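You operate a simulated robot arm through the tools that you are given. There is no shell and no other tool.

You are at the controls of a simulated robot arm. One attempt, no reset.

JOB
Take the silver cap from the black bench mat and leave it on the card disc on the low shelf of the green table. Put the blue clamp on the middle shelf of the steel rack. Put the tag that says "4 m" from the front of the wall bench on the middle shelf of the steel rack and the tag that says "2 m" on the top shelf of the steel rack. Put the strap from the top shelf of the steel rack on the long tray below the long yellow guard. Put the small cap on the white batch tag. Close the yellow cabinet drawer. Put two of the picket ends from the second shelf from the bottom of the grey rack on the fittings bench. Shut the grey drawer. Put two of the worms from the low shelf of the green table on the yellow stand. Put the red bush from the low shelf of the green table on the small bearing and the white bush on the job sheet there. Do these in any order. Set down upright: blue clamp, worm.

The check looks at the end state, three seconds after you hand in, the way a careful person would. Anything else that was tipped, shoved, dropped, spilled or broken makes it a failure. Lids that push on must go on centred and level and be pressed home; caps that screw on are set level and turned clockwise until they are tight. Flat cloth is picked up by pressing the open fingertips on it (5 to 10 N) and closing them slowly along it; thin cloth reads only 2 to 8 mm in the jaws.

ROBOT AND FRAMES
A 7-joint arm with a two-finger parallel gripper on a trunk, on a base that moves. Base frame: it is fixed to the floor where the robot stands at the start and does not move with it; the origin is under the middle of the robot, x ahead of it, y to its left, z up; the surface under the hand at the start is at about z = 0.86. Units: m, rad, N and s.
With the tool pointing down near the work surface it reaches from about 0.28 to 0.72 m from the robot's upright axis, wherever it stands. Its first joint turns from -2.897 to 2.897 rad. Places, roughly: blue clamp (4x6x7 cm) [0.6, 7.8, 0.9]; bush [-2, 1.5, 0.5]; card disc [-2.5, 1.5, 0.25]; fittings bench [1.3, -0.3, 0.9]; grey drawer [-5.1, 0.1, 0.7]; job sheet [-2.75, 1.5, 0.25]; long tray below the long yellow guard (86x14 cm) [-2.18, 6.38, 0.78]; middle shelf of the steel rack [1.5, 8, 0.6]; picket end [3.25, 3.25, 0.75]; silver cap (7x7x5 cm) [0.5, 0, 0.9]; small bearing (6x6x2 cm) [-2.5, 1.7, 0.4]; small cap (6x6x5 cm) [3.6, 4.7, 0.5]; strap (6x7x4 cm) [1.8, 8, 1]; tag [0.5, 7.75, 1]; top shelf of the steel rack [1.5, 8, 1]; white batch tag [3.5, 4.75, 0.5]; worm [-3, 1.75, 0.5]; yellow cabinet drawer [2.4, 3.5, 0.7]; yellow stand [-1.4, 1.6, 0.7]. Payload 1.57 kg.
Tool frame: the origin (TCP) lies between the finger pads and is the grasp point; the fingertips stand 0.03 m ahead of it; z points along the fingers, y is the line along which they close. The gripper opens to 0.08 m. The fingers are 0.017 m wide and 0.012 m thick; the gripper's body (0.04 by 0.082 m) begins 0.08 m behind the TCP.
Orientation is that of the tool frame in the base frame, as [roll, pitch, yaw] about the fixed x, y, z axes, in that order (R = Rz(yaw) Ry(pitch) Rx(roll)). With the fingers straight down and closing along the base's y, the tool's x points along the base's -x, its y along +y and its z along -z.

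CONTROLS
- The arm moves only by the tool drive_tool. Its argument "rows" is a list of rows, each an object of numbers (a shift or turn left out is 0, a gripper value left out holds the last): "tx", "ty", "tz": the shift along the tool's x, y, z in units of 40 mm (1.0 is 40 mm); "wx", "wy", "wz": the turn, a rotation vector about the tool's x, y, z in units of 8 degrees (1.0 is 8 degrees). In form: [{"tx": .., "ty": .., "tz": .., "wx": .., "wy": .., "wz": ..}, ...]. A call has 1 to 20 rows; each row shifts and turns the commanded pose from where the row before left it, along the tool's axes as they then stand. "gripper" is the gripper command, from -1 (shut) to 1 (fully open), values between in proportion, set as the call begins (left out, the last holds). A call with a number of a shift or a turn outside -1 to 1 is refused whole. A row lasts 0.2 s, in which the tool goes at most 0.05 m and 0.15 rad; a call with a longer step from one row to the next is refused whole, and so is a gripper value outside its range. Where a pose cannot be reached the arm comes as near as it can. A force on the tool above 40 N (or 10 N above the force at the start of the call, whichever is more), or a blocked arm, ends the call early, and 0.2 s more pass. Each finger travels about 0.072 m/s and halts on what it meets, pressing with about 32 N; the grip force reading is that of the motor and also rises with nothing between the fingers. The clock runs only during rows and for 0.2 s after the last one: add rows that do not move to give the fingers time. It gives the time, the measured TCP pose, the force on the tool (base axes), the opening and the grip force at its end, in the units of the frame above (readings bear some noise), with the torque about the TCP (base axes, N m) and any sound that the robot's microphone picked up.
- Cameras (640 x 400 px; columns grow to the right, rows downward): "scene" is now at [-0.0256, 0.0775, 1.3946]; the picture's right is [-0.71, -0.70, 0.00], its down [-0.39, 0.40, -0.83] and it looks along [0.58, -0.59, -0.56] (base axes); focal length 255 px, centre (320, 200). "wrist" rides on the gripper at [0.072, -0.007, -0.122] in the tool frame; the picture's right is [0.09, 1.00, 0.00], its down [-0.84, 0.08, -0.54] and it looks along [-0.54, 0.05, 0.84] (tool axes); focal length 238 px, centre (320, 200). There is no depth. A picture from a camera that has moved, and an enlarged one, comes with that camera's place and axes in the base frame and with its lens.
- snapshot(camera): a new picture of that camera. It takes no simulated time.
- move_column(by): slides the trunk up (or, below 0, down) by that many m; the arm and the scene camera ride with it, the base frame stays. It gives what a move gives, with no picture.
- roll_base(legs): drives the robot by 1 to 6 legs, each [ahead, left, turn to the left] in m, m and rad, along the robot's own axes; the way and the turn of a leg run together, so that a leg with both is an arc; at most 1.5 m and 3.142 rad a leg. The arm and the cameras ride along, it lands a little off, and it stops where it bumps. It gives what a move gives.
- aim_head(pan, tilt): turns the head with the scene camera to pan (to the left, within 1.501 rad either way) and tilt (down, from -0.506 to 1.204), counted from straight ahead of the robot. It gives what a move gives.
- inspect(camera, box): a new picture of the part [left, top, right, bottom] of that camera's present view, enlarged. It takes no simulated time.
- close_job(): hands the job in; it is judged then, once.

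Nothing tells you exact positions but the pictures and the camera data. Unless the task says otherwise, let go and move clear before handing in.

The tools are called after "Request:" as a command line: name --argument value ..., lists and objects as JSON in quotes. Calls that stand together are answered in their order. drive_tool: Moves the arm, as the interface text tells. Its arguments: {"type":"object","properties":{"rows":{"type":"array","items":{"type":"object","properties":{"tx":{"type":"number"},"ty":{"type":"number"},"tz":{"type":"number"},"wx":{"type":"number"},"wy":{"type":"number"},"wz":{"type":"number"}}}},"gripper":{"type":"number"}},"required":["rows"]} The other tools are called the same way: move_column (by) moves the trunk up or down; roll_base (legs) drives the base; aim_head (pan, tilt) turns the head that bears the scene camera; snapshot (camera) takes a picture; inspect (camera, box) takes an enlarged picture of a part of a camera's view; close_job () hands the job in.

At the start:

```text
clock: 0.0
position: [0.4147, -0.206, 1.113]
orientation: [3.141, 0.0, 3.141]
contact_force: [0.1, 0.1, 0.0]
wrist_torque: [-0.03, -0.02, 0.01]
finger_gap: 0.0802
finger_force: 0.0
trunk travel left (down, up): [-0.05, 0.065]
robot x, y, heading: [0.0006, 0.0013, -0.004]
head pan, tilt (commanded): [-0.789, 0.592]
```

scene: 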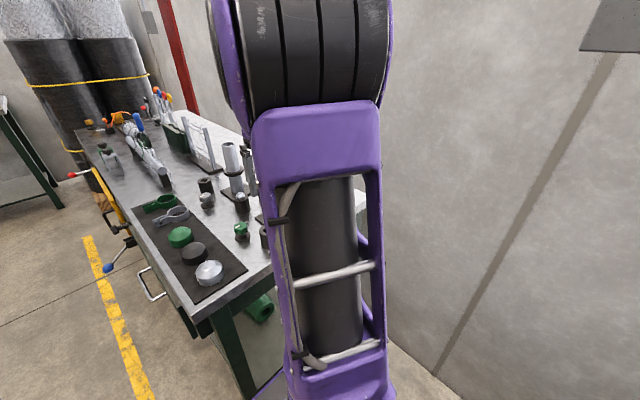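
wrist: 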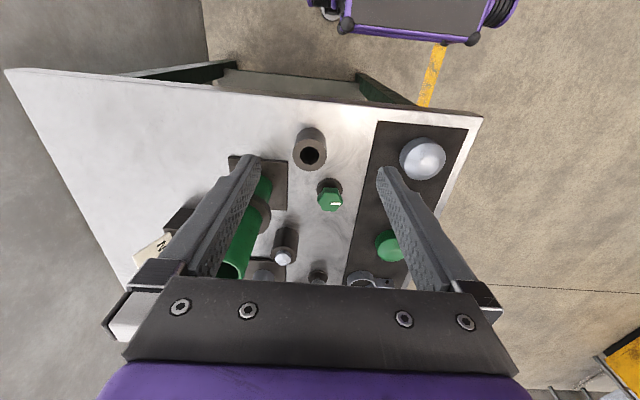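

I see the fittings bench in front with a black mat holding a silver, a black and a green cap. I'll look around with the head first to map the surroundings before moving anything.

Request:
aim_head --pan 0.0 --tilt 0.6

Request:
snapshot --camera "scene"

Request:
aim_head --pan 1.0 --tilt 0.3

Request:
snapshot --camera "scene"

Request:
aim_head --pan -0.4 --tilt 0.7

Request:
snapshot --camera "scene"

```text
clock: 1.1
position: [0.4154, -0.206, 1.1128]
orientation: [3.141, -0.001, 3.141]
contact_force: [0.6, -0.2, 0.9]
wrist_torque: [-0.01, -0.03, -0.01]
finger_gap: 0.08
finger_force: 0.0
trunk travel left (down, up): [-0.05, 0.065]
robot x, y, heading: [-0.0015, 0.0027, 0.003]
head pan, tilt (commanded): [0.0, 0.6]
```

```text
taken
camera scene: at [0.0004, 0.1403, 1.3939], right [0.0, -1.0, 0.0], down [-0.56, 0.0, -0.83], along [0.83, 0.0, -0.56], focal length 255 px, centre (320, 200)
```

scene: 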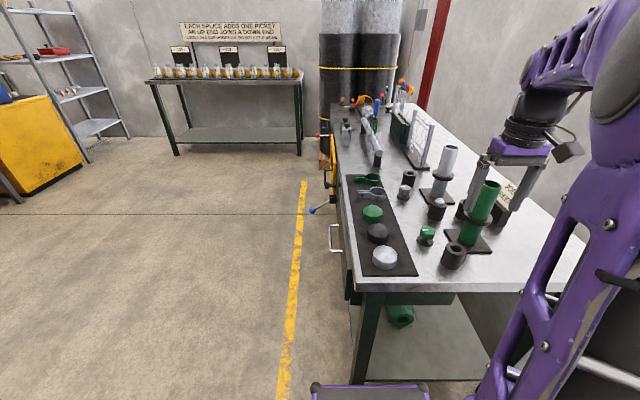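

```text
clock: 2.4
position: [0.4151, -0.2064, 1.1132]
orientation: [3.14, -0.001, -3.142]
contact_force: [0.6, 0.5, 0.5]
wrist_torque: [-0.03, 0.02, -0.02]
finger_gap: 0.08
finger_force: 0.0
trunk travel left (down, up): [-0.05, 0.065]
robot x, y, heading: [-0.0002, -0.0005, 0.002]
head pan, tilt (commanded): [1.0, 0.3]
```

```text
taken
camera scene: at [-0.0375, 0.2189, 1.4213], right [0.84, -0.54, 0.0], down [-0.16, -0.25, -0.96], along [0.52, 0.8, -0.3], focal length 255 px, centre (320, 200)
```

scene: 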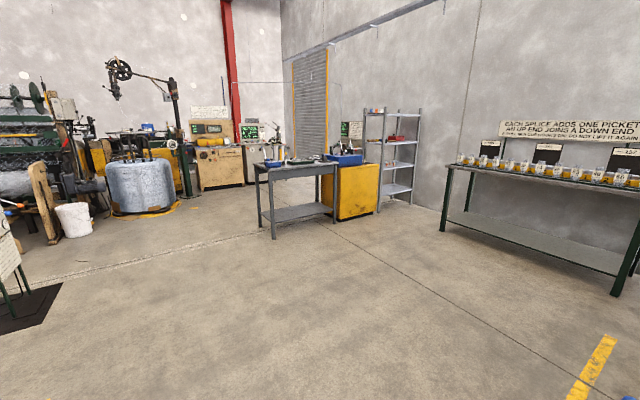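

```text
clock: 3.9
position: [0.4152, -0.207, 1.1134]
orientation: [3.141, -0.001, -3.14]
contact_force: [-1.0, 0.2, 0.5]
wrist_torque: [0.01, 0.03, 0.01]
finger_gap: 0.0801
finger_force: 0.1
trunk travel left (down, up): [-0.05, 0.065]
robot x, y, heading: [-0.0034, 0.0004, -0.001]
head pan, tilt (commanded): [-0.4, 0.7]
```

```text
taken
camera scene: at [-0.0097, 0.1074, 1.3853], right [-0.39, -0.92, 0.0], down [-0.59, 0.25, -0.77], along [0.7, -0.3, -0.64], focal length 255 px, centre (320, 200)
```

scene: 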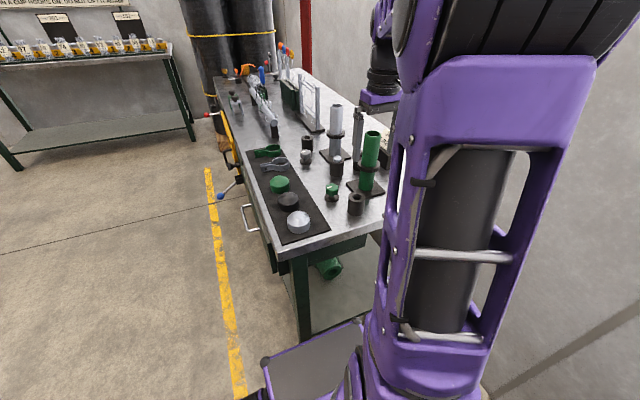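

The silver cap is on the near end of the black mat, around (0.467, -0.04). I move the hand above it at the current height and look with the wrist camera.

Request:
drive_tool --rows '[{"tx": -0.26, "ty": 0.83}, {"tx": -0.26, "ty": 0.83}, {"tx": -0.26, "ty": 0.83}, {"tx": -0.26, "ty": 0.83}, {"tx": -0.26, "ty": 0.83}, {}]' --gripper 1

Request:
snapshot --camera "wrist"

Request:
snapshot --camera "scene"

```text
clock: 5.3
position: [0.4675, -0.0404, 1.1135]
orientation: [3.141, -0.002, -3.142]
contact_force: [-0.8, 0.6, 0.5]
wrist_torque: [-0.02, -0.03, 0.02]
finger_gap: 0.0801
finger_force: 0.0
trunk travel left (down, up): [-0.05, 0.065]
robot x, y, heading: [-0.0019, 0.0006, -0.0]
head pan, tilt (commanded): [-0.4, 0.7]
```

```text
taken
camera wrist: at [0.3943, -0.0455, 1.2357], right [-0.09, 1.0, 0.0], down [0.84, 0.08, 0.54], along [0.54, 0.05, -0.84], focal length 238 px, centre (320, 200)
```

wrist: 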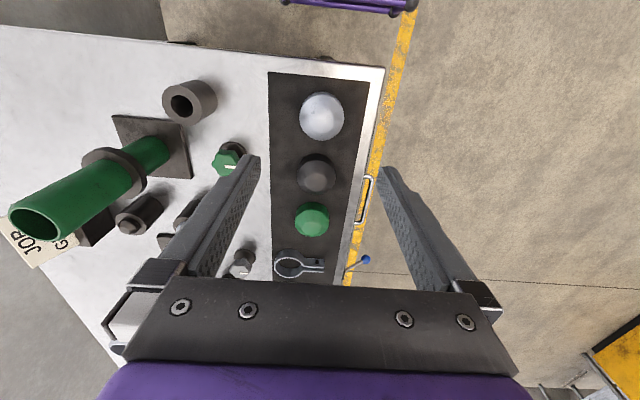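

```text
taken
camera scene: at [-0.0097, 0.1074, 1.3852], right [-0.39, -0.92, 0.0], down [-0.59, 0.25, -0.76], along [0.7, -0.3, -0.64], focal length 255 px, centre (320, 200)
```

scene: 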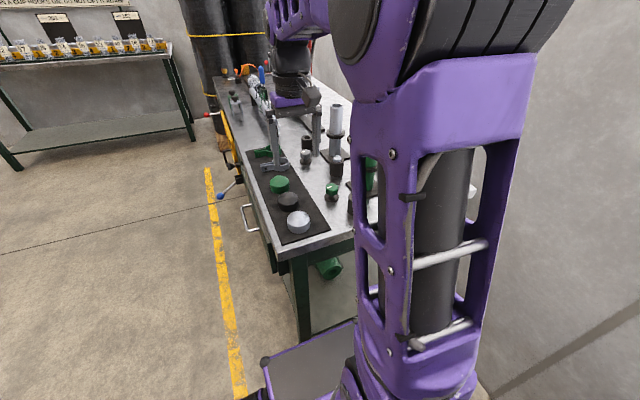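

Request:
inspect --camera "wrist" --box '[250, 60, 410, 160]'

Request:
inspect --camera "scene" --box '[230, 140, 390, 240]'

```text
4.00 times, centred on (330, 110) of wrist
camera zoom: at [0.3943, -0.0455, 1.2357], right [-0.09, 1.0, 0.0], down [0.84, 0.08, 0.54], along [0.54, 0.05, -0.84], focal length 953 px, centre (280, 560)
```

zoom: 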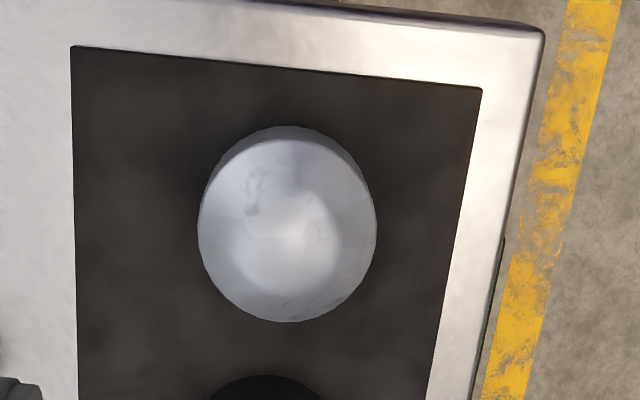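

```text
4.00 times, centred on (310, 190) of scene
camera zoom: at [-0.0097, 0.1074, 1.3852], right [-0.39, -0.92, 0.0], down [-0.59, 0.25, -0.76], along [0.7, -0.3, -0.64], focal length 1020 px, centre (360, 240)
```

zoom: 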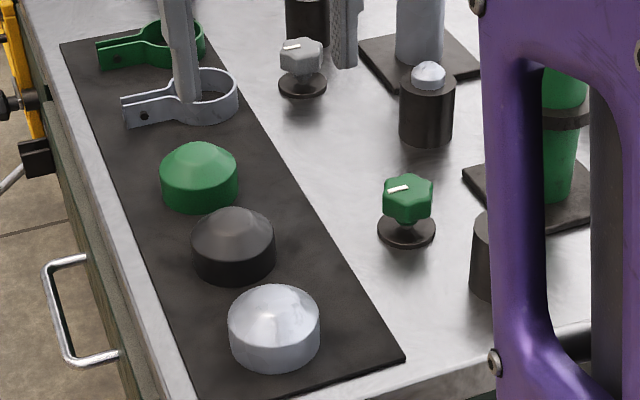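

The silver cap's centre is near (0.479, -0.035), about 6.3 cm across with a 3 cm straight wall. Before I grasp it I want to see where it must go, so I look to both sides to plan the drive.

Request:
aim_head --pan 1.5 --tilt 0.3

Request:
snapshot --camera "scene"

Request:
aim_head --pan -1.5 --tilt 0.4

Request:
snapshot --camera "scene"

```text
clock: 7.2
position: [0.4656, -0.0399, 1.1133]
orientation: [3.141, 0.001, -3.141]
contact_force: [1.1, -0.9, -0.6]
wrist_torque: [0.0, -0.03, 0.0]
finger_gap: 0.08
finger_force: 0.0
trunk travel left (down, up): [-0.05, 0.065]
robot x, y, heading: [-0.0016, -0.0008, -0.002]
head pan, tilt (commanded): [1.499, 0.3]
```

```text
taken
camera scene: at [-0.0813, 0.2335, 1.4214], right [1.0, -0.07, 0.0], down [-0.02, -0.3, -0.96], along [0.07, 0.95, -0.3], focal length 255 px, centre (320, 200)
```

scene: 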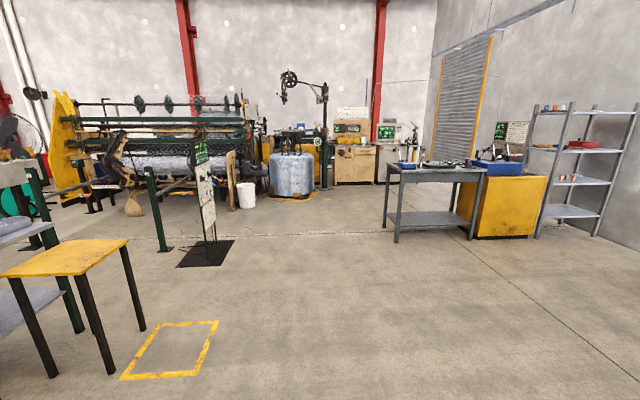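

```text
clock: 9.8
position: [0.4664, -0.0396, 1.1136]
orientation: [-3.141, 0.002, -3.141]
contact_force: [-0.1, -0.1, 0.2]
wrist_torque: [0.02, 0.0, 0.01]
finger_gap: 0.0801
finger_force: 0.1
trunk travel left (down, up): [-0.05, 0.065]
robot x, y, heading: [-0.0006, 0.0035, 0.004]
head pan, tilt (commanded): [-1.499, 0.4]
```

```text
taken
camera scene: at [-0.0813, 0.048, 1.4121], right [-1.0, -0.07, 0.0], down [-0.03, 0.39, -0.92], along [0.07, -0.92, -0.39], focal length 255 px, centre (320, 200)
```

scene: 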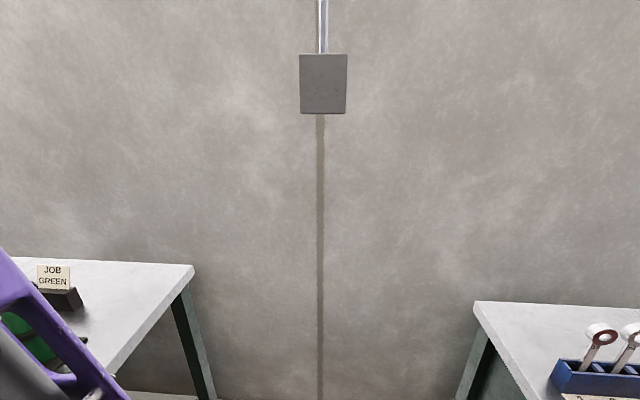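

Clear floor lies to my left, with the yellow stand and the green table beyond it. I'll back off, strafe left and turn to face the green table for a scouting look.

Request:
aim_head --pan 0.0 --tilt 0.45

Request:
roll_base --legs '[[-0.2, 0, 0], [0, 0.8, 0], [0, 0, 2.8]]'

Request:
snapshot --camera "scene"

```text
clock: 11.4
position: [0.466, -0.0402, 1.1142]
orientation: [-3.14, 0.0, -3.141]
contact_force: [-0.1, -0.3, 0.5]
wrist_torque: [0.01, 0.01, 0.01]
finger_gap: 0.0799
finger_force: 0.0
trunk travel left (down, up): [-0.05, 0.065]
robot x, y, heading: [0.0007, -0.0022, -0.001]
head pan, tilt (commanded): [0.0, 0.45]
```

```text
clock: 12.9
position: [0.2994, -0.0437, 1.1144]
orientation: [-3.141, 0.001, 3.136]
contact_force: [-0.3, 0.0, 0.4]
wrist_torque: [-0.01, 0.0, 0.0]
finger_gap: 0.08
finger_force: 0.1
trunk travel left (down, up): [-0.05, 0.065]
robot x, y, heading: [-0.1663, 0.0007, -0.011]
head pan, tilt (commanded): [0.0, 0.45]
stopped in leg 1: the robot was blocked; the commanded pose is now the measured one
```

```text
taken
camera scene: at [-0.1614, 0.139, 1.4074], right [-0.01, -1.0, 0.0], down [-0.44, 0.0, -0.9], along [0.9, -0.01, -0.44], focal length 255 px, centre (320, 200)
```

scene: 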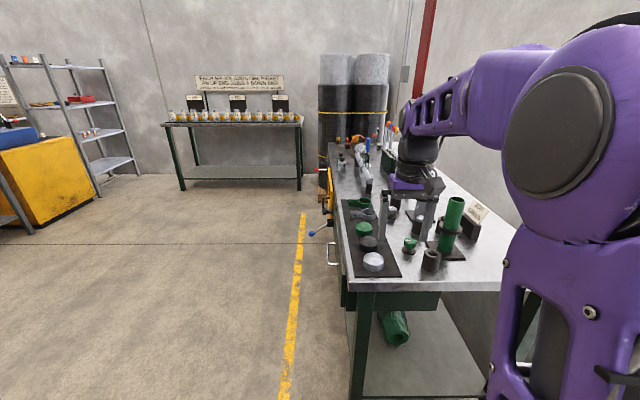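

The base touched something behind me after about 0.17 m, so I ease forward slightly and strafe left along the free floor.

Request:
roll_base --legs '[[0.06, 0, 0.01], [0, 0.9, 0]]'

Request:
aim_head --pan 1.5 --tilt 0.5

Request:
snapshot --camera "scene"

Request:
aim_head --pan -1.5 --tilt 0.5

Request:
snapshot --camera "scene"

```text
clock: 22.5
position: [0.3563, 0.8616, 1.1144]
orientation: [3.14, 0.002, -3.136]
contact_force: [-0.7, 1.1, 0.5]
wrist_torque: [-0.01, -0.05, 0.01]
finger_gap: 0.08
finger_force: 0.0
trunk travel left (down, up): [-0.05, 0.065]
robot x, y, heading: [-0.11, 0.8996, 0.004]
head pan, tilt (commanded): [0.0, 0.45]
```

```text
clock: 24.1
position: [0.3549, 0.8623, 1.114]
orientation: [-3.141, 0.002, -3.136]
contact_force: [-0.4, -0.3, 0.5]
wrist_torque: [0.01, -0.02, 0.02]
finger_gap: 0.0801
finger_force: 0.1
trunk travel left (down, up): [-0.05, 0.065]
robot x, y, heading: [-0.1107, 0.8993, 0.005]
head pan, tilt (commanded): [1.499, 0.499]
```

```text
taken
camera scene: at [-0.1923, 1.1304, 1.403], right [1.0, -0.07, 0.0], down [-0.03, -0.48, -0.88], along [0.06, 0.88, -0.48], focal length 255 px, centre (320, 200)
```

scene: 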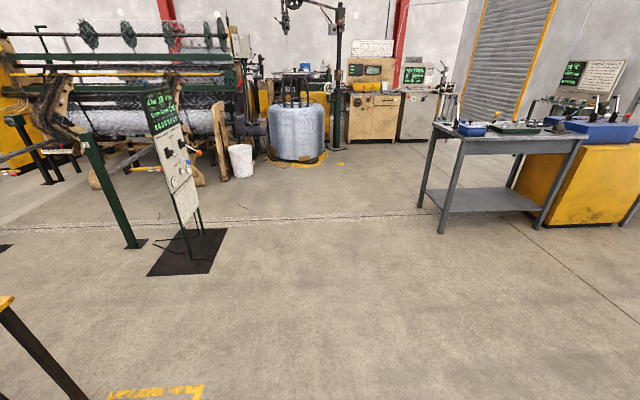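

```text
clock: 26.7
position: [0.356, 0.8625, 1.1153]
orientation: [3.142, 0.002, -3.136]
contact_force: [0.2, 0.2, 0.0]
wrist_torque: [-0.03, 0.01, -0.03]
finger_gap: 0.0797
finger_force: 0.1
trunk travel left (down, up): [-0.05, 0.065]
robot x, y, heading: [-0.1103, 0.8952, 0.002]
head pan, tilt (commanded): [-1.499, 0.499]
```

```text
taken
camera scene: at [-0.1916, 0.9489, 1.403], right [-1.0, -0.08, 0.0], down [-0.04, 0.48, -0.88], along [0.07, -0.88, -0.48], focal length 255 px, centre (320, 200)
```

scene: 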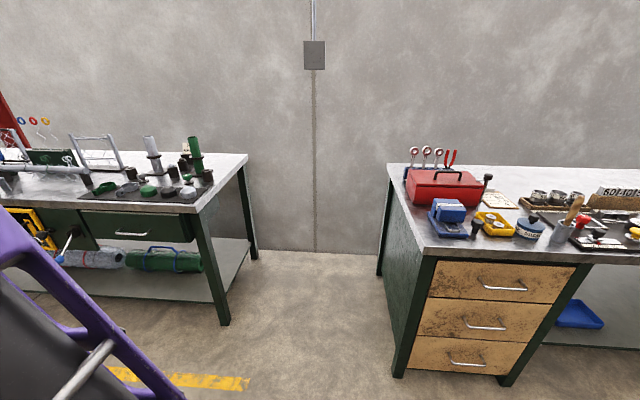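

Request:
roll_base --legs '[[0, 0, 2.75]]'

Request:
aim_head --pan 0.0 --tilt 0.45

Request:
snapshot --camera "scene"

Request:
aim_head --pan 0.7 --tilt 0.45

Request:
snapshot --camera "scene"

```text
clock: 33.7
position: [-0.5207, 1.1233, 1.1152]
orientation: [-3.14, 0.001, -0.416]
contact_force: [0.3, 0.2, 0.4]
wrist_torque: [0.0, 0.04, 0.01]
finger_gap: 0.0797
finger_force: 0.0
trunk travel left (down, up): [-0.05, 0.065]
robot x, y, heading: [-0.1107, 0.8967, 2.728]
head pan, tilt (commanded): [-1.499, 0.499]
```

```text
clock: 35.3
position: [-0.5193, 1.1236, 1.1146]
orientation: [-3.14, 0.001, -0.415]
contact_force: [-0.5, 0.0, -0.3]
wrist_torque: [0.03, 0.04, 0.02]
finger_gap: 0.0799
finger_force: 0.1
trunk travel left (down, up): [-0.05, 0.065]
robot x, y, heading: [-0.1087, 0.9033, 2.727]
head pan, tilt (commanded): [0.0, 0.45]
```

```text
taken
camera scene: at [-0.1663, 0.7728, 1.4074], right [0.41, 0.91, 0.0], down [0.4, -0.18, -0.9], along [-0.82, 0.36, -0.44], focal length 255 px, centre (320, 200)
```

scene: 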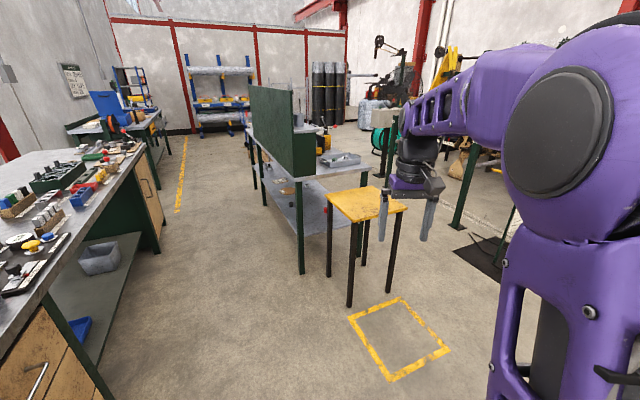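

```text
clock: 36.4
position: [-0.5195, 1.1228, 1.1155]
orientation: [3.14, 0.001, -0.415]
contact_force: [0.6, 0.4, -0.6]
wrist_torque: [-0.01, 0.01, 0.01]
finger_gap: 0.0805
finger_force: 0.1
trunk travel left (down, up): [-0.05, 0.065]
robot x, y, heading: [-0.111, 0.8995, 2.726]
head pan, tilt (commanded): [0.7, 0.45]
```

```text
taken
camera scene: at [-0.1705, 0.7099, 1.4074], right [-0.28, 0.96, 0.0], down [0.42, 0.12, -0.9], along [-0.86, -0.25, -0.44], focal length 255 px, centre (320, 200)
```

scene: 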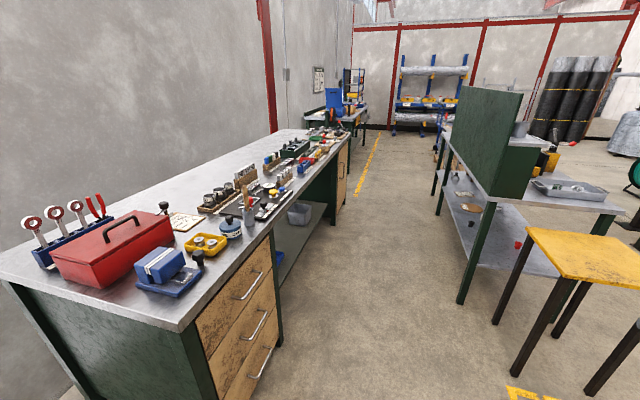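

The green table stands on the far side of an aisle, with a green back panel along its aisle edge and a low shelf holding the disc and bushes. I drive into the aisle to see the low shelf.

Request:
roll_base --legs '[[0, 0, 0.414], [0.9, 0.0, 0]]'

Request:
aim_head --pan -0.6 --tilt 0.6

Request:
snapshot --camera "scene"

Request:
aim_head --pan 0.0 --tilt 0.6

Request:
snapshot --camera "scene"

```text
clock: 42.4
position: [-1.4771, 0.9304, 1.1143]
orientation: [3.141, 0.001, 0.008]
contact_force: [0.3, 0.8, 0.8]
wrist_torque: [0.01, 0.04, 0.0]
finger_gap: 0.0803
finger_force: 0.1
trunk travel left (down, up): [-0.05, 0.065]
robot x, y, heading: [-1.0156, 0.8964, -3.136]
head pan, tilt (commanded): [0.7, 0.45]
```

```text
clock: 43.8
position: [-1.4774, 0.9286, 1.1133]
orientation: [3.141, 0.001, 0.007]
contact_force: [0.4, -0.1, -0.7]
wrist_torque: [0.0, 0.01, 0.02]
finger_gap: 0.08
finger_force: 0.1
trunk travel left (down, up): [-0.05, 0.065]
robot x, y, heading: [-1.0144, 0.8913, -3.132]
head pan, tilt (commanded): [-0.6, 0.6]
```

```text
taken
camera scene: at [-0.9913, 0.8048, 1.3939], right [0.56, 0.83, 0.0], down [0.47, -0.32, -0.83], along [-0.68, 0.46, -0.56], focal length 255 px, centre (320, 200)
```

scene: 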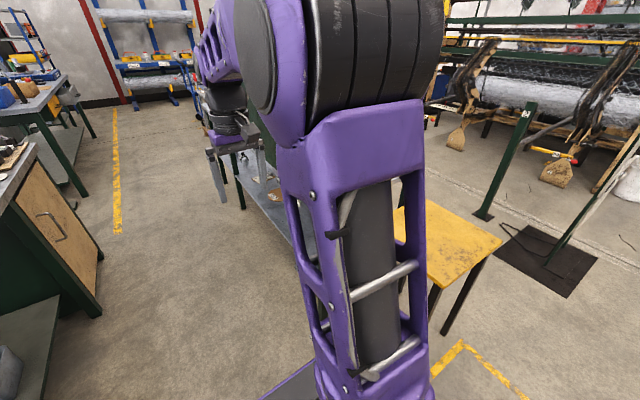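

```text
clock: 44.8
position: [-1.4774, 0.9299, 1.1145]
orientation: [3.141, 0.002, 0.008]
contact_force: [0.6, -0.2, -0.1]
wrist_torque: [0.0, 0.01, -0.02]
finger_gap: 0.0799
finger_force: 0.1
trunk travel left (down, up): [-0.05, 0.065]
robot x, y, heading: [-1.01, 0.8957, -3.133]
head pan, tilt (commanded): [0.0, 0.6]
```

```text
taken
camera scene: at [-1.0063, 0.7549, 1.3939], right [-0.01, 1.0, 0.0], down [0.56, 0.0, -0.83], along [-0.83, -0.01, -0.56], focal length 255 px, centre (320, 200)
```

scene: 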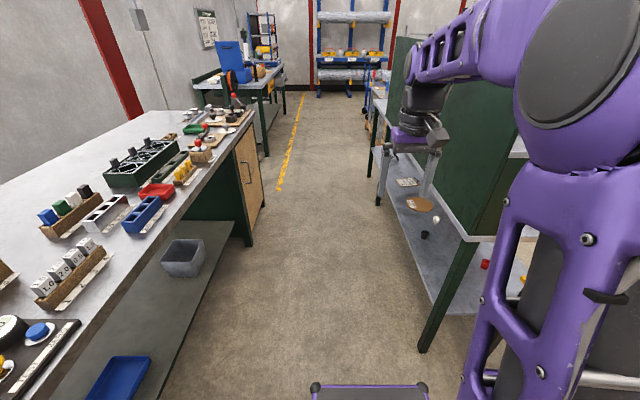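

Request:
inspect --camera "scene" --box '[360, 140, 520, 300]'

```text
2.50 times, centred on (440, 220) of scene
camera zoom: at [-1.0063, 0.7549, 1.3939], right [-0.01, 1.0, 0.0], down [0.56, 0.0, -0.83], along [-0.83, -0.01, -0.56], focal length 637 px, centre (20, 150)
```

zoom: 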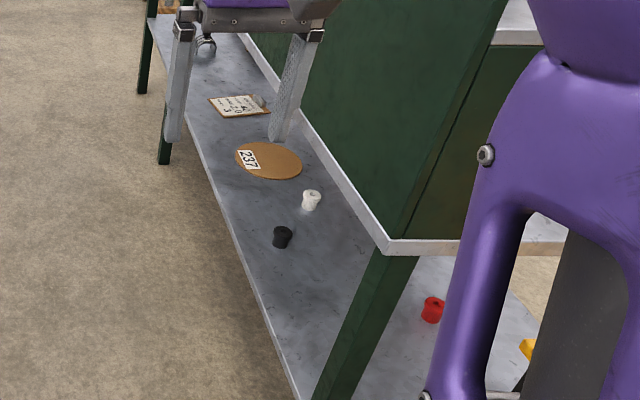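

The low shelf holds a job sheet, the "237" card disc, and white, black and red bushes; its front edge is near y = 1.29, z = 0.3. I'll do the shelf jobs while here: retract the arm, drive level with them and face the table.

Request:
drive_tool --rows '[{"tx": 0.9}, {"tx": 0.9}, {"tx": 0.9}, {"tx": 0.9}, {}]'

Request:
roll_base --legs '[[1.15, 0.12, 0]]'

Request:
roll_base --legs '[[0, 0, -1.58]]'

Request:
snapshot --camera "scene"

Request:
snapshot --camera "wrist"

```text
clock: 46.1
position: [-1.3409, 0.9347, 1.0712]
orientation: [3.128, -0.136, 0.003]
contact_force: [0.6, 0.0, 0.1]
wrist_torque: [0.01, 0.0, -0.02]
finger_gap: 0.08
finger_force: 0.1
trunk travel left (down, up): [-0.05, 0.065]
robot x, y, heading: [-1.0098, 0.8965, -3.14]
head pan, tilt (commanded): [0.0, 0.6]
stopped in row 5: the arm was blocked; the commanded pose is now the measured one
```

```text
clock: 52.0
position: [-2.4721, 0.8041, 1.0707]
orientation: [3.126, -0.138, 0.01]
contact_force: [0.0, 0.4, 0.1]
wrist_torque: [-0.01, 0.0, -0.01]
finger_gap: 0.08
finger_force: 0.1
trunk travel left (down, up): [-0.05, 0.065]
robot x, y, heading: [-2.144, 0.7628, -3.128]
head pan, tilt (commanded): [0.0, 0.6]
```

```text
clock: 56.3
position: [-2.1066, 1.0951, 1.0688]
orientation: [3.125, -0.143, -1.559]
contact_force: [-0.4, -1.1, 0.5]
wrist_torque: [0.0, -0.01, -0.03]
finger_gap: 0.0803
finger_force: 0.1
trunk travel left (down, up): [-0.05, 0.065]
robot x, y, heading: [-2.1442, 0.7679, 1.585]
head pan, tilt (commanded): [0.0, 0.6]
```

```text
taken
camera scene: at [-2.2695, 0.764, 1.4018], right [0.99, -0.12, 0.0], down [-0.06, -0.49, -0.87], along [0.1, 0.87, -0.49], focal length 255 px, centre (320, 200)
```

scene: 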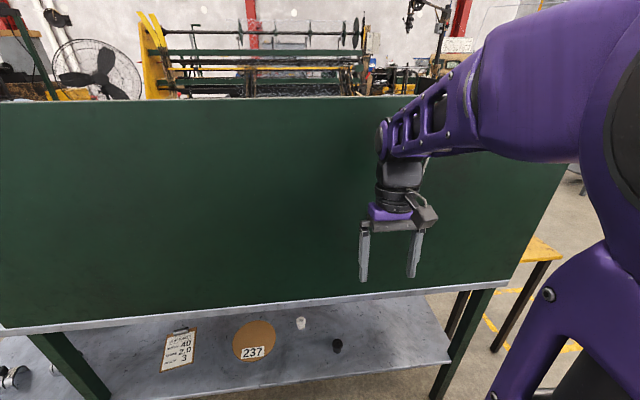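

```text
taken
camera wrist: at [-2.0972, 1.0421, 1.1999], right [-0.99, -0.1, 0.03], down [-0.08, 0.91, 0.42], along [-0.07, 0.41, -0.91], focal length 238 px, centre (320, 200)
```

wrist: 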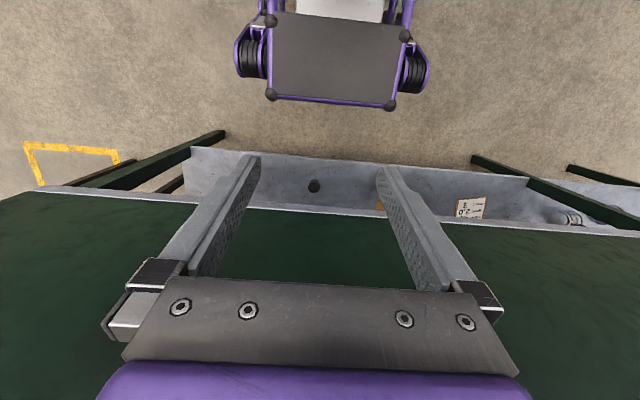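

Comparing the two views puts the shelf at about z = 0.38, with the white bush near (-2.27, 1.47), the disc near (-2.47, 1.43) and the job sheet near (-2.76, 1.42). I zoom in for details before setting up.

Request:
inspect --camera "scene" --box '[220, 290, 380, 390]'

Request:
inspect --camera "scene" --box '[0, 300, 240, 400]'

Request:
aim_head --pan 0.0 --tilt 1.2

Request:
snapshot --camera "scene"

```text
4.00 times, centred on (300, 340) of scene
camera zoom: at [-2.2695, 0.764, 1.4018], right [0.99, -0.12, 0.0], down [-0.06, -0.49, -0.87], along [0.1, 0.87, -0.49], focal length 1020 px, centre (400, -360)
```

zoom: 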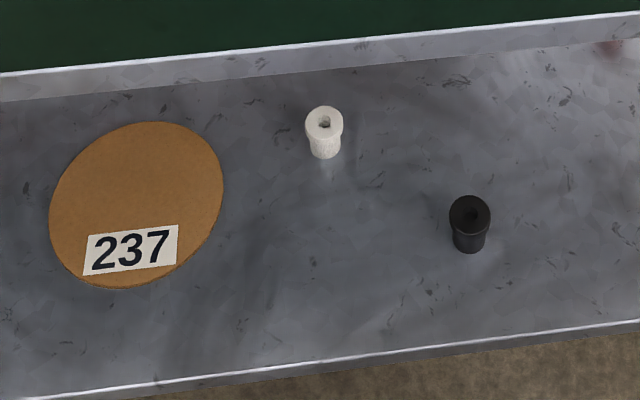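

```text
2.67 times, centred on (120, 350) of scene
camera zoom: at [-2.2695, 0.764, 1.4018], right [0.99, -0.12, 0.0], down [-0.06, -0.49, -0.87], along [0.1, 0.87, -0.49], focal length 680 px, centre (853, -200)
```

zoom: 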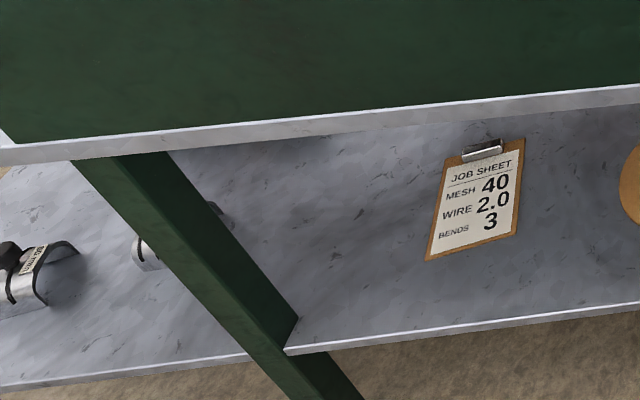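

```text
clock: 57.3
position: [-2.1056, 1.0952, 1.0682]
orientation: [3.127, -0.149, -1.558]
contact_force: [-0.2, 0.2, 0.0]
wrist_torque: [-0.02, -0.02, -0.01]
finger_gap: 0.08
finger_force: 0.0
trunk travel left (down, up): [-0.05, 0.065]
robot x, y, heading: [-2.1408, 0.7647, 1.582]
head pan, tilt (commanded): [0.0, 1.201]
```

```text
taken
camera scene: at [-2.2703, 0.7639, 1.4007], right [0.99, -0.11, 0.0], down [-0.05, -0.5, -0.87], along [0.09, 0.86, -0.5], focal length 255 px, centre (320, 200)
```

scene: 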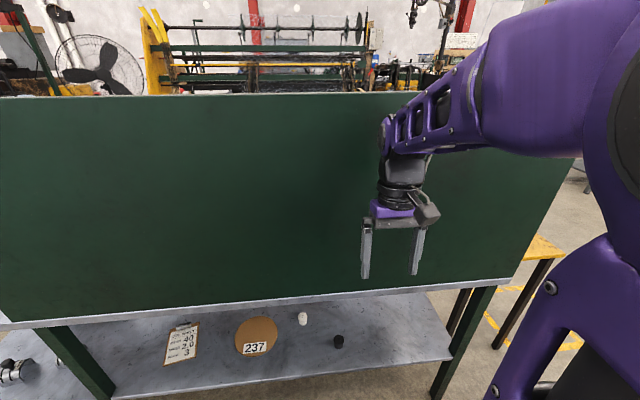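

The retracted elbow is pressing against the head, so I move the hand forward a little and level it to free the head.

Request:
drive_tool --rows '[{"tx": -0.7}, {"tx": -0.7, "wy": -0.5}, {"tx": -0.6, "wy": -0.57}, {}, {}]'

Request:
aim_head --pan 0.0 --tilt 1.0

Request:
snapshot --camera "scene"

```text
clock: 58.5
position: [-2.1068, 1.1763, 1.0596]
orientation: [3.128, 0.008, -1.56]
contact_force: [-0.9, -1.1, -0.3]
wrist_torque: [0.01, -0.02, 0.01]
finger_gap: 0.0799
finger_force: 0.0
trunk travel left (down, up): [-0.05, 0.065]
robot x, y, heading: [-2.1402, 0.7643, 1.586]
head pan, tilt (commanded): [0.0, 1.201]
```

```text
clock: 59.2
position: [-2.1058, 1.1735, 1.06]
orientation: [3.128, 0.004, -1.562]
contact_force: [0.0, 0.5, 0.2]
wrist_torque: [0.01, 0.0, 0.0]
finger_gap: 0.0801
finger_force: 0.1
trunk travel left (down, up): [-0.05, 0.065]
robot x, y, heading: [-2.1432, 0.7699, 1.585]
head pan, tilt (commanded): [0.0, 1.0]
```

```text
taken
camera scene: at [-2.2811, 0.7436, 1.3618], right [1.0, 0.01, 0.0], down [0.01, -0.84, -0.54], along [-0.01, 0.54, -0.84], focal length 255 px, centre (320, 200)
```

scene: 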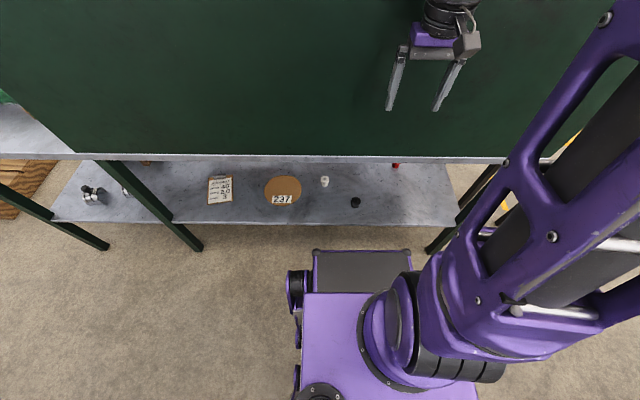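

The view now shows everything clearly: the forearm will clear my base better if I work sideways, with the table on my right. I turn to face -x, move level with the white bush and lower the trunk.

Request:
roll_base --legs '[[0, 0, 1.557], [0.127, 0, 0]]'

Request:
drive_tool --rows '[{"tx": 0.05, "ty": -1, "wz": 0.7}, {"tx": 0.05, "ty": -1, "wz": 0.7}, {"tx": 0.05, "ty": -1, "wz": 0.7}, {"tx": 0.05, "ty": -1, "wz": 0.7}, {"tx": 0.05, "ty": -1, "wz": 0.7}, {"tx": 0.05, "ty": -1, "wz": 0.7}, {"tx": 0.05, "ty": -1, "wz": 0.7}, {"tx": 0.05, "ty": -1, "wz": 0.7}, {}]'

Request:
snapshot --camera "scene"

```text
clock: 64.4
position: [-2.6796, 0.793, 1.0594]
orientation: [3.128, 0.006, 0.023]
contact_force: [-0.5, 0.3, -0.3]
wrist_torque: [-0.03, 0.01, 0.0]
finger_gap: 0.08
finger_force: 0.1
trunk travel left (down, up): [-0.05, 0.065]
robot x, y, heading: [-2.2665, 0.76, -3.113]
head pan, tilt (commanded): [0.0, 1.0]
```

```text
clock: 66.4
position: [-2.5656, 1.0839, 1.0538]
orientation: [3.126, -0.005, -0.762]
contact_force: [0.3, -0.2, 0.2]
wrist_torque: [0.03, 0.0, 0.0]
finger_gap: 0.0799
finger_force: 0.0
trunk travel left (down, up): [-0.05, 0.065]
robot x, y, heading: [-2.2703, 0.7642, -3.11]
head pan, tilt (commanded): [0.0, 1.0]
```

```text
taken
camera scene: at [-2.2437, 0.6232, 1.3619], right [-0.03, 1.0, 0.0], down [0.84, 0.02, -0.54], along [-0.54, -0.01, -0.84], focal length 255 px, centre (320, 200)
```

scene: 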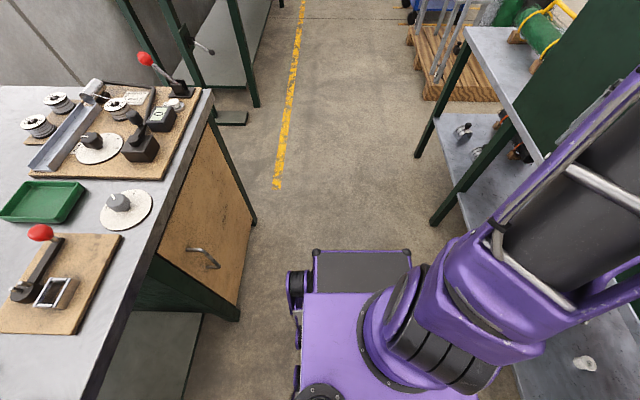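

Request:
drive_tool --rows '[{"tx": 0.12, "ty": -1, "wz": 0.72}, {"tx": 0.12, "ty": -1, "wz": 0.72}, {"tx": 0.12, "ty": -1, "wz": 0.72}, {"tx": 0.12, "ty": -1, "wz": 0.72}, {"tx": 0.12, "ty": -1, "wz": 0.72}, {"tx": 0.12, "ty": -1, "wz": 0.72}, {"tx": 0.12, "ty": -1, "wz": 0.72}, {"tx": 0.12, "ty": -1, "wz": 0.72}, {}]'

Request:
move_column --by -0.05

Request:
snapshot --camera "scene"

Request:
snapshot --camera "wrist"

```text
clock: 68.4
position: [-2.2715, 1.1878, 1.0516]
orientation: [3.135, -0.015, -1.564]
contact_force: [-0.3, 0.1, -0.1]
wrist_torque: [0.04, -0.01, -0.02]
finger_gap: 0.0802
finger_force: 0.1
trunk travel left (down, up): [-0.05, 0.065]
robot x, y, heading: [-2.2657, 0.7673, -3.119]
head pan, tilt (commanded): [0.0, 1.0]
```

```text
clock: 69.4
position: [-2.2713, 1.1883, 1.0005]
orientation: [3.137, -0.013, -1.564]
contact_force: [0.0, 0.2, 0.6]
wrist_torque: [0.03, 0.02, 0.01]
finger_gap: 0.08
finger_force: 0.1
trunk travel left (down, up): [0.0, 0.115]
robot x, y, heading: [-2.2684, 0.7615, -3.113]
head pan, tilt (commanded): [0.0, 1.0]
```

```text
taken
camera scene: at [-2.2437, 0.6231, 1.3119], right [-0.03, 1.0, 0.0], down [0.84, 0.02, -0.54], along [-0.54, -0.01, -0.84], focal length 255 px, centre (320, 200)
```

scene: 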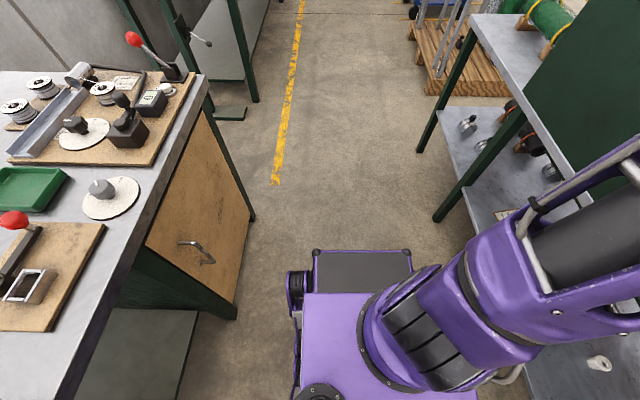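

```text
taken
camera wrist: at [-2.2641, 1.1185, 1.1242], right [-0.99, -0.1, 0.01], down [-0.08, 0.84, 0.53], along [-0.06, 0.53, -0.85], focal length 238 px, centre (320, 200)
```

wrist: 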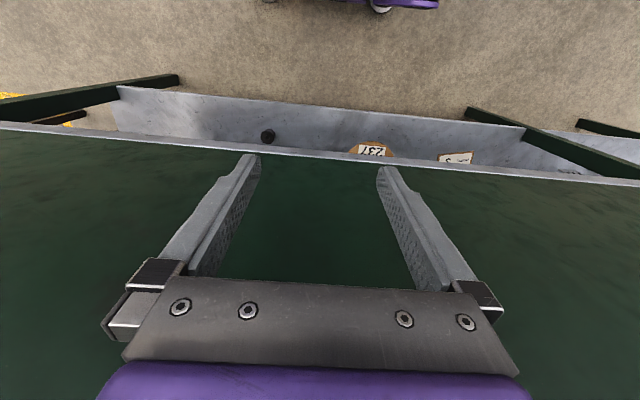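

Request:
drive_tool --rows '[{"tz": 0.95}, {"tz": 0.95}, {"tz": 0.95}, {"tz": 0.95}, {"tz": 0.95}, {"tz": 0.95}, {"tz": 0.95}, {"tz": 0.95}, {"tz": 0.95}, {}]'

Request:
snapshot --camera "wrist"

Request:
snapshot --camera "scene"

```text
clock: 71.6
position: [-2.2738, 1.1835, 0.659]
orientation: [3.136, -0.015, -1.564]
contact_force: [-0.4, -0.8, 0.4]
wrist_torque: [0.0, 0.01, 0.01]
finger_gap: 0.0798
finger_force: 0.0
trunk travel left (down, up): [0.0, 0.115]
robot x, y, heading: [-2.2679, 0.7627, -3.118]
head pan, tilt (commanded): [0.0, 1.0]
```

```text
taken
camera wrist: at [-2.2669, 1.1136, 0.7819], right [-0.99, -0.1, 0.01], down [-0.08, 0.84, 0.53], along [-0.06, 0.53, -0.85], focal length 238 px, centre (320, 200)
```

wrist: 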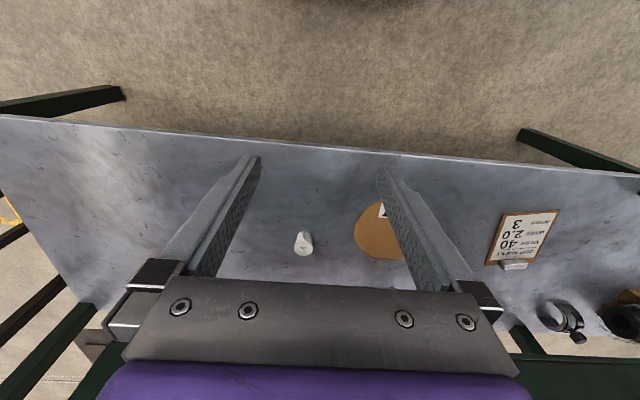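

```text
taken
camera scene: at [-2.2437, 0.6231, 1.3119], right [-0.03, 1.0, 0.0], down [0.84, 0.02, -0.54], along [-0.54, -0.01, -0.84], focal length 255 px, centre (320, 200)
```

scene: 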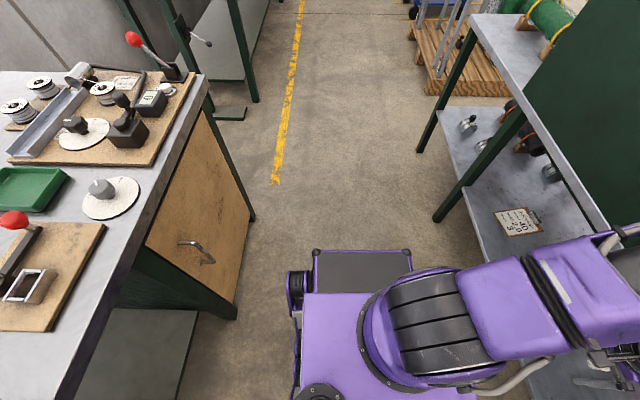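

The wrist camera shows the white bush clearly at about (-2.271, 1.457). I tilt the hand 45° forward while moving it under the table edge to a point 10 cm short of the bush.

Request:
drive_tool --rows '[{"tx": -0.633, "tz": 0.525, "wy": -0.7}, {"tx": -0.578, "tz": 0.585, "wy": -0.7}, {"tx": -0.518, "tz": 0.638, "wy": -0.7}, {"tx": -0.453, "tz": 0.685, "wy": -0.7}, {"tx": -0.385, "tz": 0.726, "wy": -0.7}, {"tx": -0.311, "tz": 0.761, "wy": -0.7}, {"tx": -0.237, "tz": 0.787, "wy": -0.7}, {"tx": -0.158, "tz": 0.807, "wy": -0.7}, {}]'

Request:
snapshot --camera "wrist"

Request:
snapshot --camera "scene"

```text
clock: 73.6
position: [-2.275, 1.383, 0.4883]
orientation: [3.131, 0.769, -1.569]
contact_force: [0.0, 0.0, 0.0]
wrist_torque: [0.02, 0.01, 0.01]
finger_gap: 0.0801
finger_force: 0.1
trunk travel left (down, up): [0.0, 0.115]
robot x, y, heading: [-2.2694, 0.7644, -3.116]
head pan, tilt (commanded): [0.0, 1.0]
```

```text
taken
camera wrist: at [-2.2678, 1.2476, 0.5271], right [-1.0, -0.07, -0.06], down [-0.07, 0.22, 0.97], along [-0.06, 0.97, -0.23], focal length 238 px, centre (320, 200)
```

wrist: 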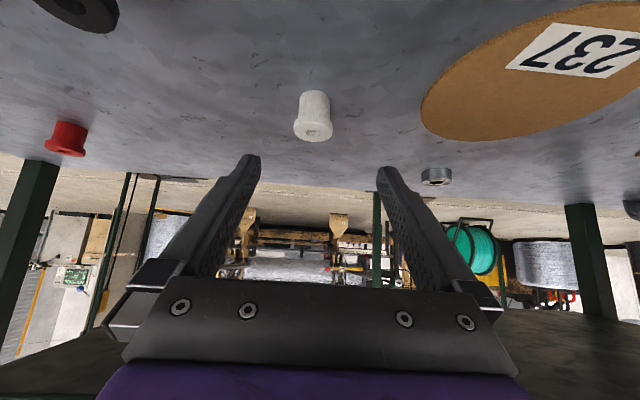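

```text
taken
camera scene: at [-2.2437, 0.6231, 1.3119], right [-0.03, 1.0, 0.0], down [0.84, 0.02, -0.54], along [-0.54, -0.01, -0.84], focal length 255 px, centre (320, 200)
```

scene: 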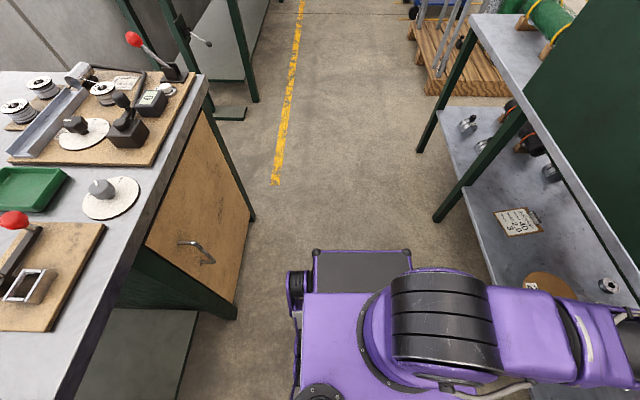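

The reach works well and I can also see the red bush and the bearing further in. I advance along the tool axis onto the white bush and close.

Request:
drive_tool --rows '[{"tz": 0.82, "ty": -0.12}, {"tz": 0.82, "tx": -0.05}, {"tz": 0.82, "tx": -0.05}, {}]'

Request:
snapshot --camera "wrist"

```text
clock: 74.6
position: [-2.2727, 1.4555, 0.4208]
orientation: [3.132, 0.768, -1.569]
contact_force: [0.3, 0.1, -0.4]
wrist_torque: [0.0, -0.01, -0.01]
finger_gap: 0.0799
finger_force: 0.1
trunk travel left (down, up): [0.0, 0.115]
robot x, y, heading: [-2.2674, 0.761, -3.111]
head pan, tilt (commanded): [0.0, 1.0]
```

```text
taken
camera wrist: at [-2.264, 1.3193, 0.4589], right [-1.0, -0.07, -0.06], down [-0.07, 0.23, 0.97], along [-0.06, 0.97, -0.23], focal length 238 px, centre (320, 200)
```

wrist: 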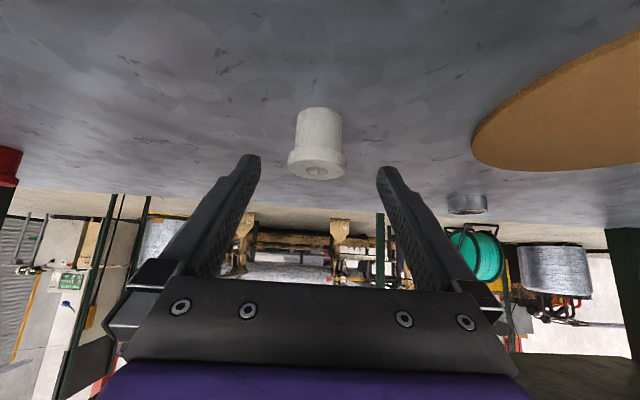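

The bush is shorter than I assumed (about 3 cm, top near z = 0.41), so I shift the hand perpendicular to its axis, down and back about 1.6 cm, before closing.

Request:
drive_tool --rows '[{"tx": 0.2, "ty": -0.03}, {"tx": 0.2, "ty": -0.03}, {}]'

Request:
snapshot --camera "wrist"

```text
clock: 75.4
position: [-2.2695, 1.4418, 0.4083]
orientation: [3.133, 0.765, -1.569]
contact_force: [-0.2, 0.5, 0.7]
wrist_torque: [-0.04, 0.04, 0.01]
finger_gap: 0.0801
finger_force: 0.0
trunk travel left (down, up): [0.0, 0.115]
robot x, y, heading: [-2.2698, 0.761, -3.115]
head pan, tilt (commanded): [0.0, 1.0]
```

```text
taken
camera wrist: at [-2.2616, 1.3066, 0.4471], right [-1.0, -0.07, -0.06], down [-0.07, 0.23, 0.97], along [-0.06, 0.97, -0.23], focal length 238 px, centre (320, 200)
```

wrist: 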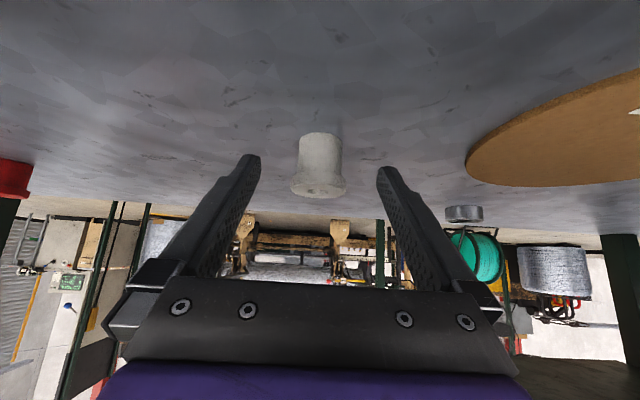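

Request:
drive_tool --rows '[{}, {}, {}, {}]' --gripper -1

Request:
snapshot --camera "wrist"

```text
clock: 76.4
position: [-2.27, 1.4426, 0.4095]
orientation: [3.131, 0.766, -1.57]
contact_force: [0.3, 0.6, -0.1]
wrist_torque: [0.02, 0.0, 0.0]
finger_gap: 0.0
finger_force: 21.0
trunk travel left (down, up): [0.0, 0.115]
robot x, y, heading: [-2.2715, 0.7619, -3.112]
head pan, tilt (commanded): [0.0, 1.0]
```

```text
taken
camera wrist: at [-2.2616, 1.3067, 0.4472], right [-1.0, -0.07, -0.06], down [-0.07, 0.23, 0.97], along [-0.06, 0.97, -0.23], focal length 238 px, centre (320, 200)
```

wrist: 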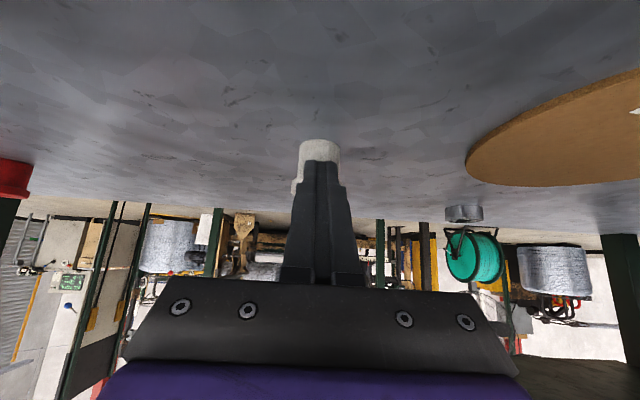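

The fingers closed on air just in front of the bush, so it is further in than I estimated. I reopen and back off a bit to re-measure from different distances.

Request:
drive_tool --rows '[{"tz": -0.4}, {}, {}, {}]' --gripper 1

Request:
inspect --camera "wrist" --box '[220, 80, 420, 205]'

Request:
drive_tool --rows '[{"tx": -0.7, "tz": -0.6}, {"tx": -0.7, "tz": -0.6}, {}, {}]'

Request:
inspect --camera "wrist" --box '[220, 50, 420, 175]'

```text
clock: 77.4
position: [-2.2694, 1.4316, 0.4207]
orientation: [3.133, 0.768, -1.571]
contact_force: [-0.6, -0.7, 0.0]
wrist_torque: [-0.01, -0.01, -0.03]
finger_gap: 0.08
finger_force: 0.0
trunk travel left (down, up): [0.0, 0.115]
robot x, y, heading: [-2.2715, 0.7597, -3.117]
head pan, tilt (commanded): [0.0, 1.0]
```

```text
3.20 times, centred on (320, 142) of wrist
camera zoom: at [-2.2618, 1.2959, 0.4587], right [-1.0, -0.07, -0.06], down [-0.07, 0.23, 0.97], along [-0.06, 0.97, -0.23], focal length 763 px, centre (320, 384)
```

zoom: 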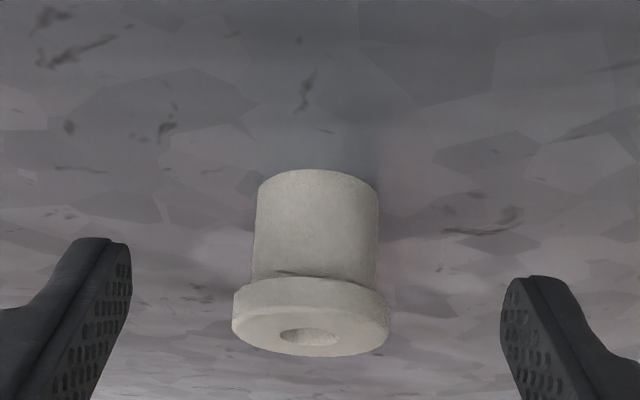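

```text
clock: 78.6
position: [-2.268, 1.3899, 0.444]
orientation: [3.134, 0.671, -1.573]
contact_force: [-0.7, 0.1, -0.6]
wrist_torque: [-0.02, 0.03, 0.03]
finger_gap: 0.0798
finger_force: 0.0
trunk travel left (down, up): [0.0, 0.115]
robot x, y, heading: [-2.272, 0.7623, -3.117]
head pan, tilt (commanded): [0.0, 1.0]
stopped in row 4: the arm was blocked; the commanded pose is now the measured one
```

```text
3.20 times, centred on (320, 112) of wrist
camera zoom: at [-2.2605, 1.2581, 0.4955], right [-1.0, -0.07, -0.05], down [-0.07, 0.32, 0.95], along [-0.05, 0.95, -0.32], focal length 763 px, centre (320, 480)
```

zoom: 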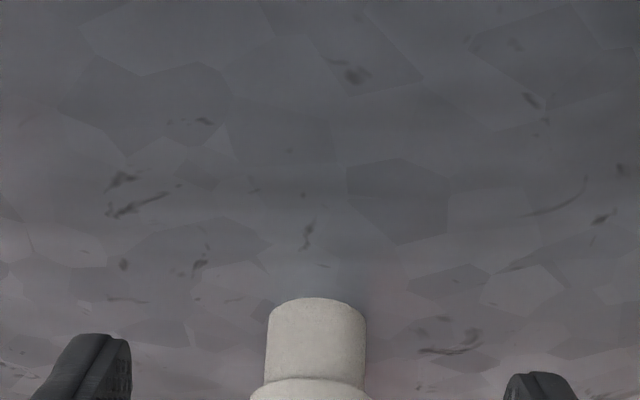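

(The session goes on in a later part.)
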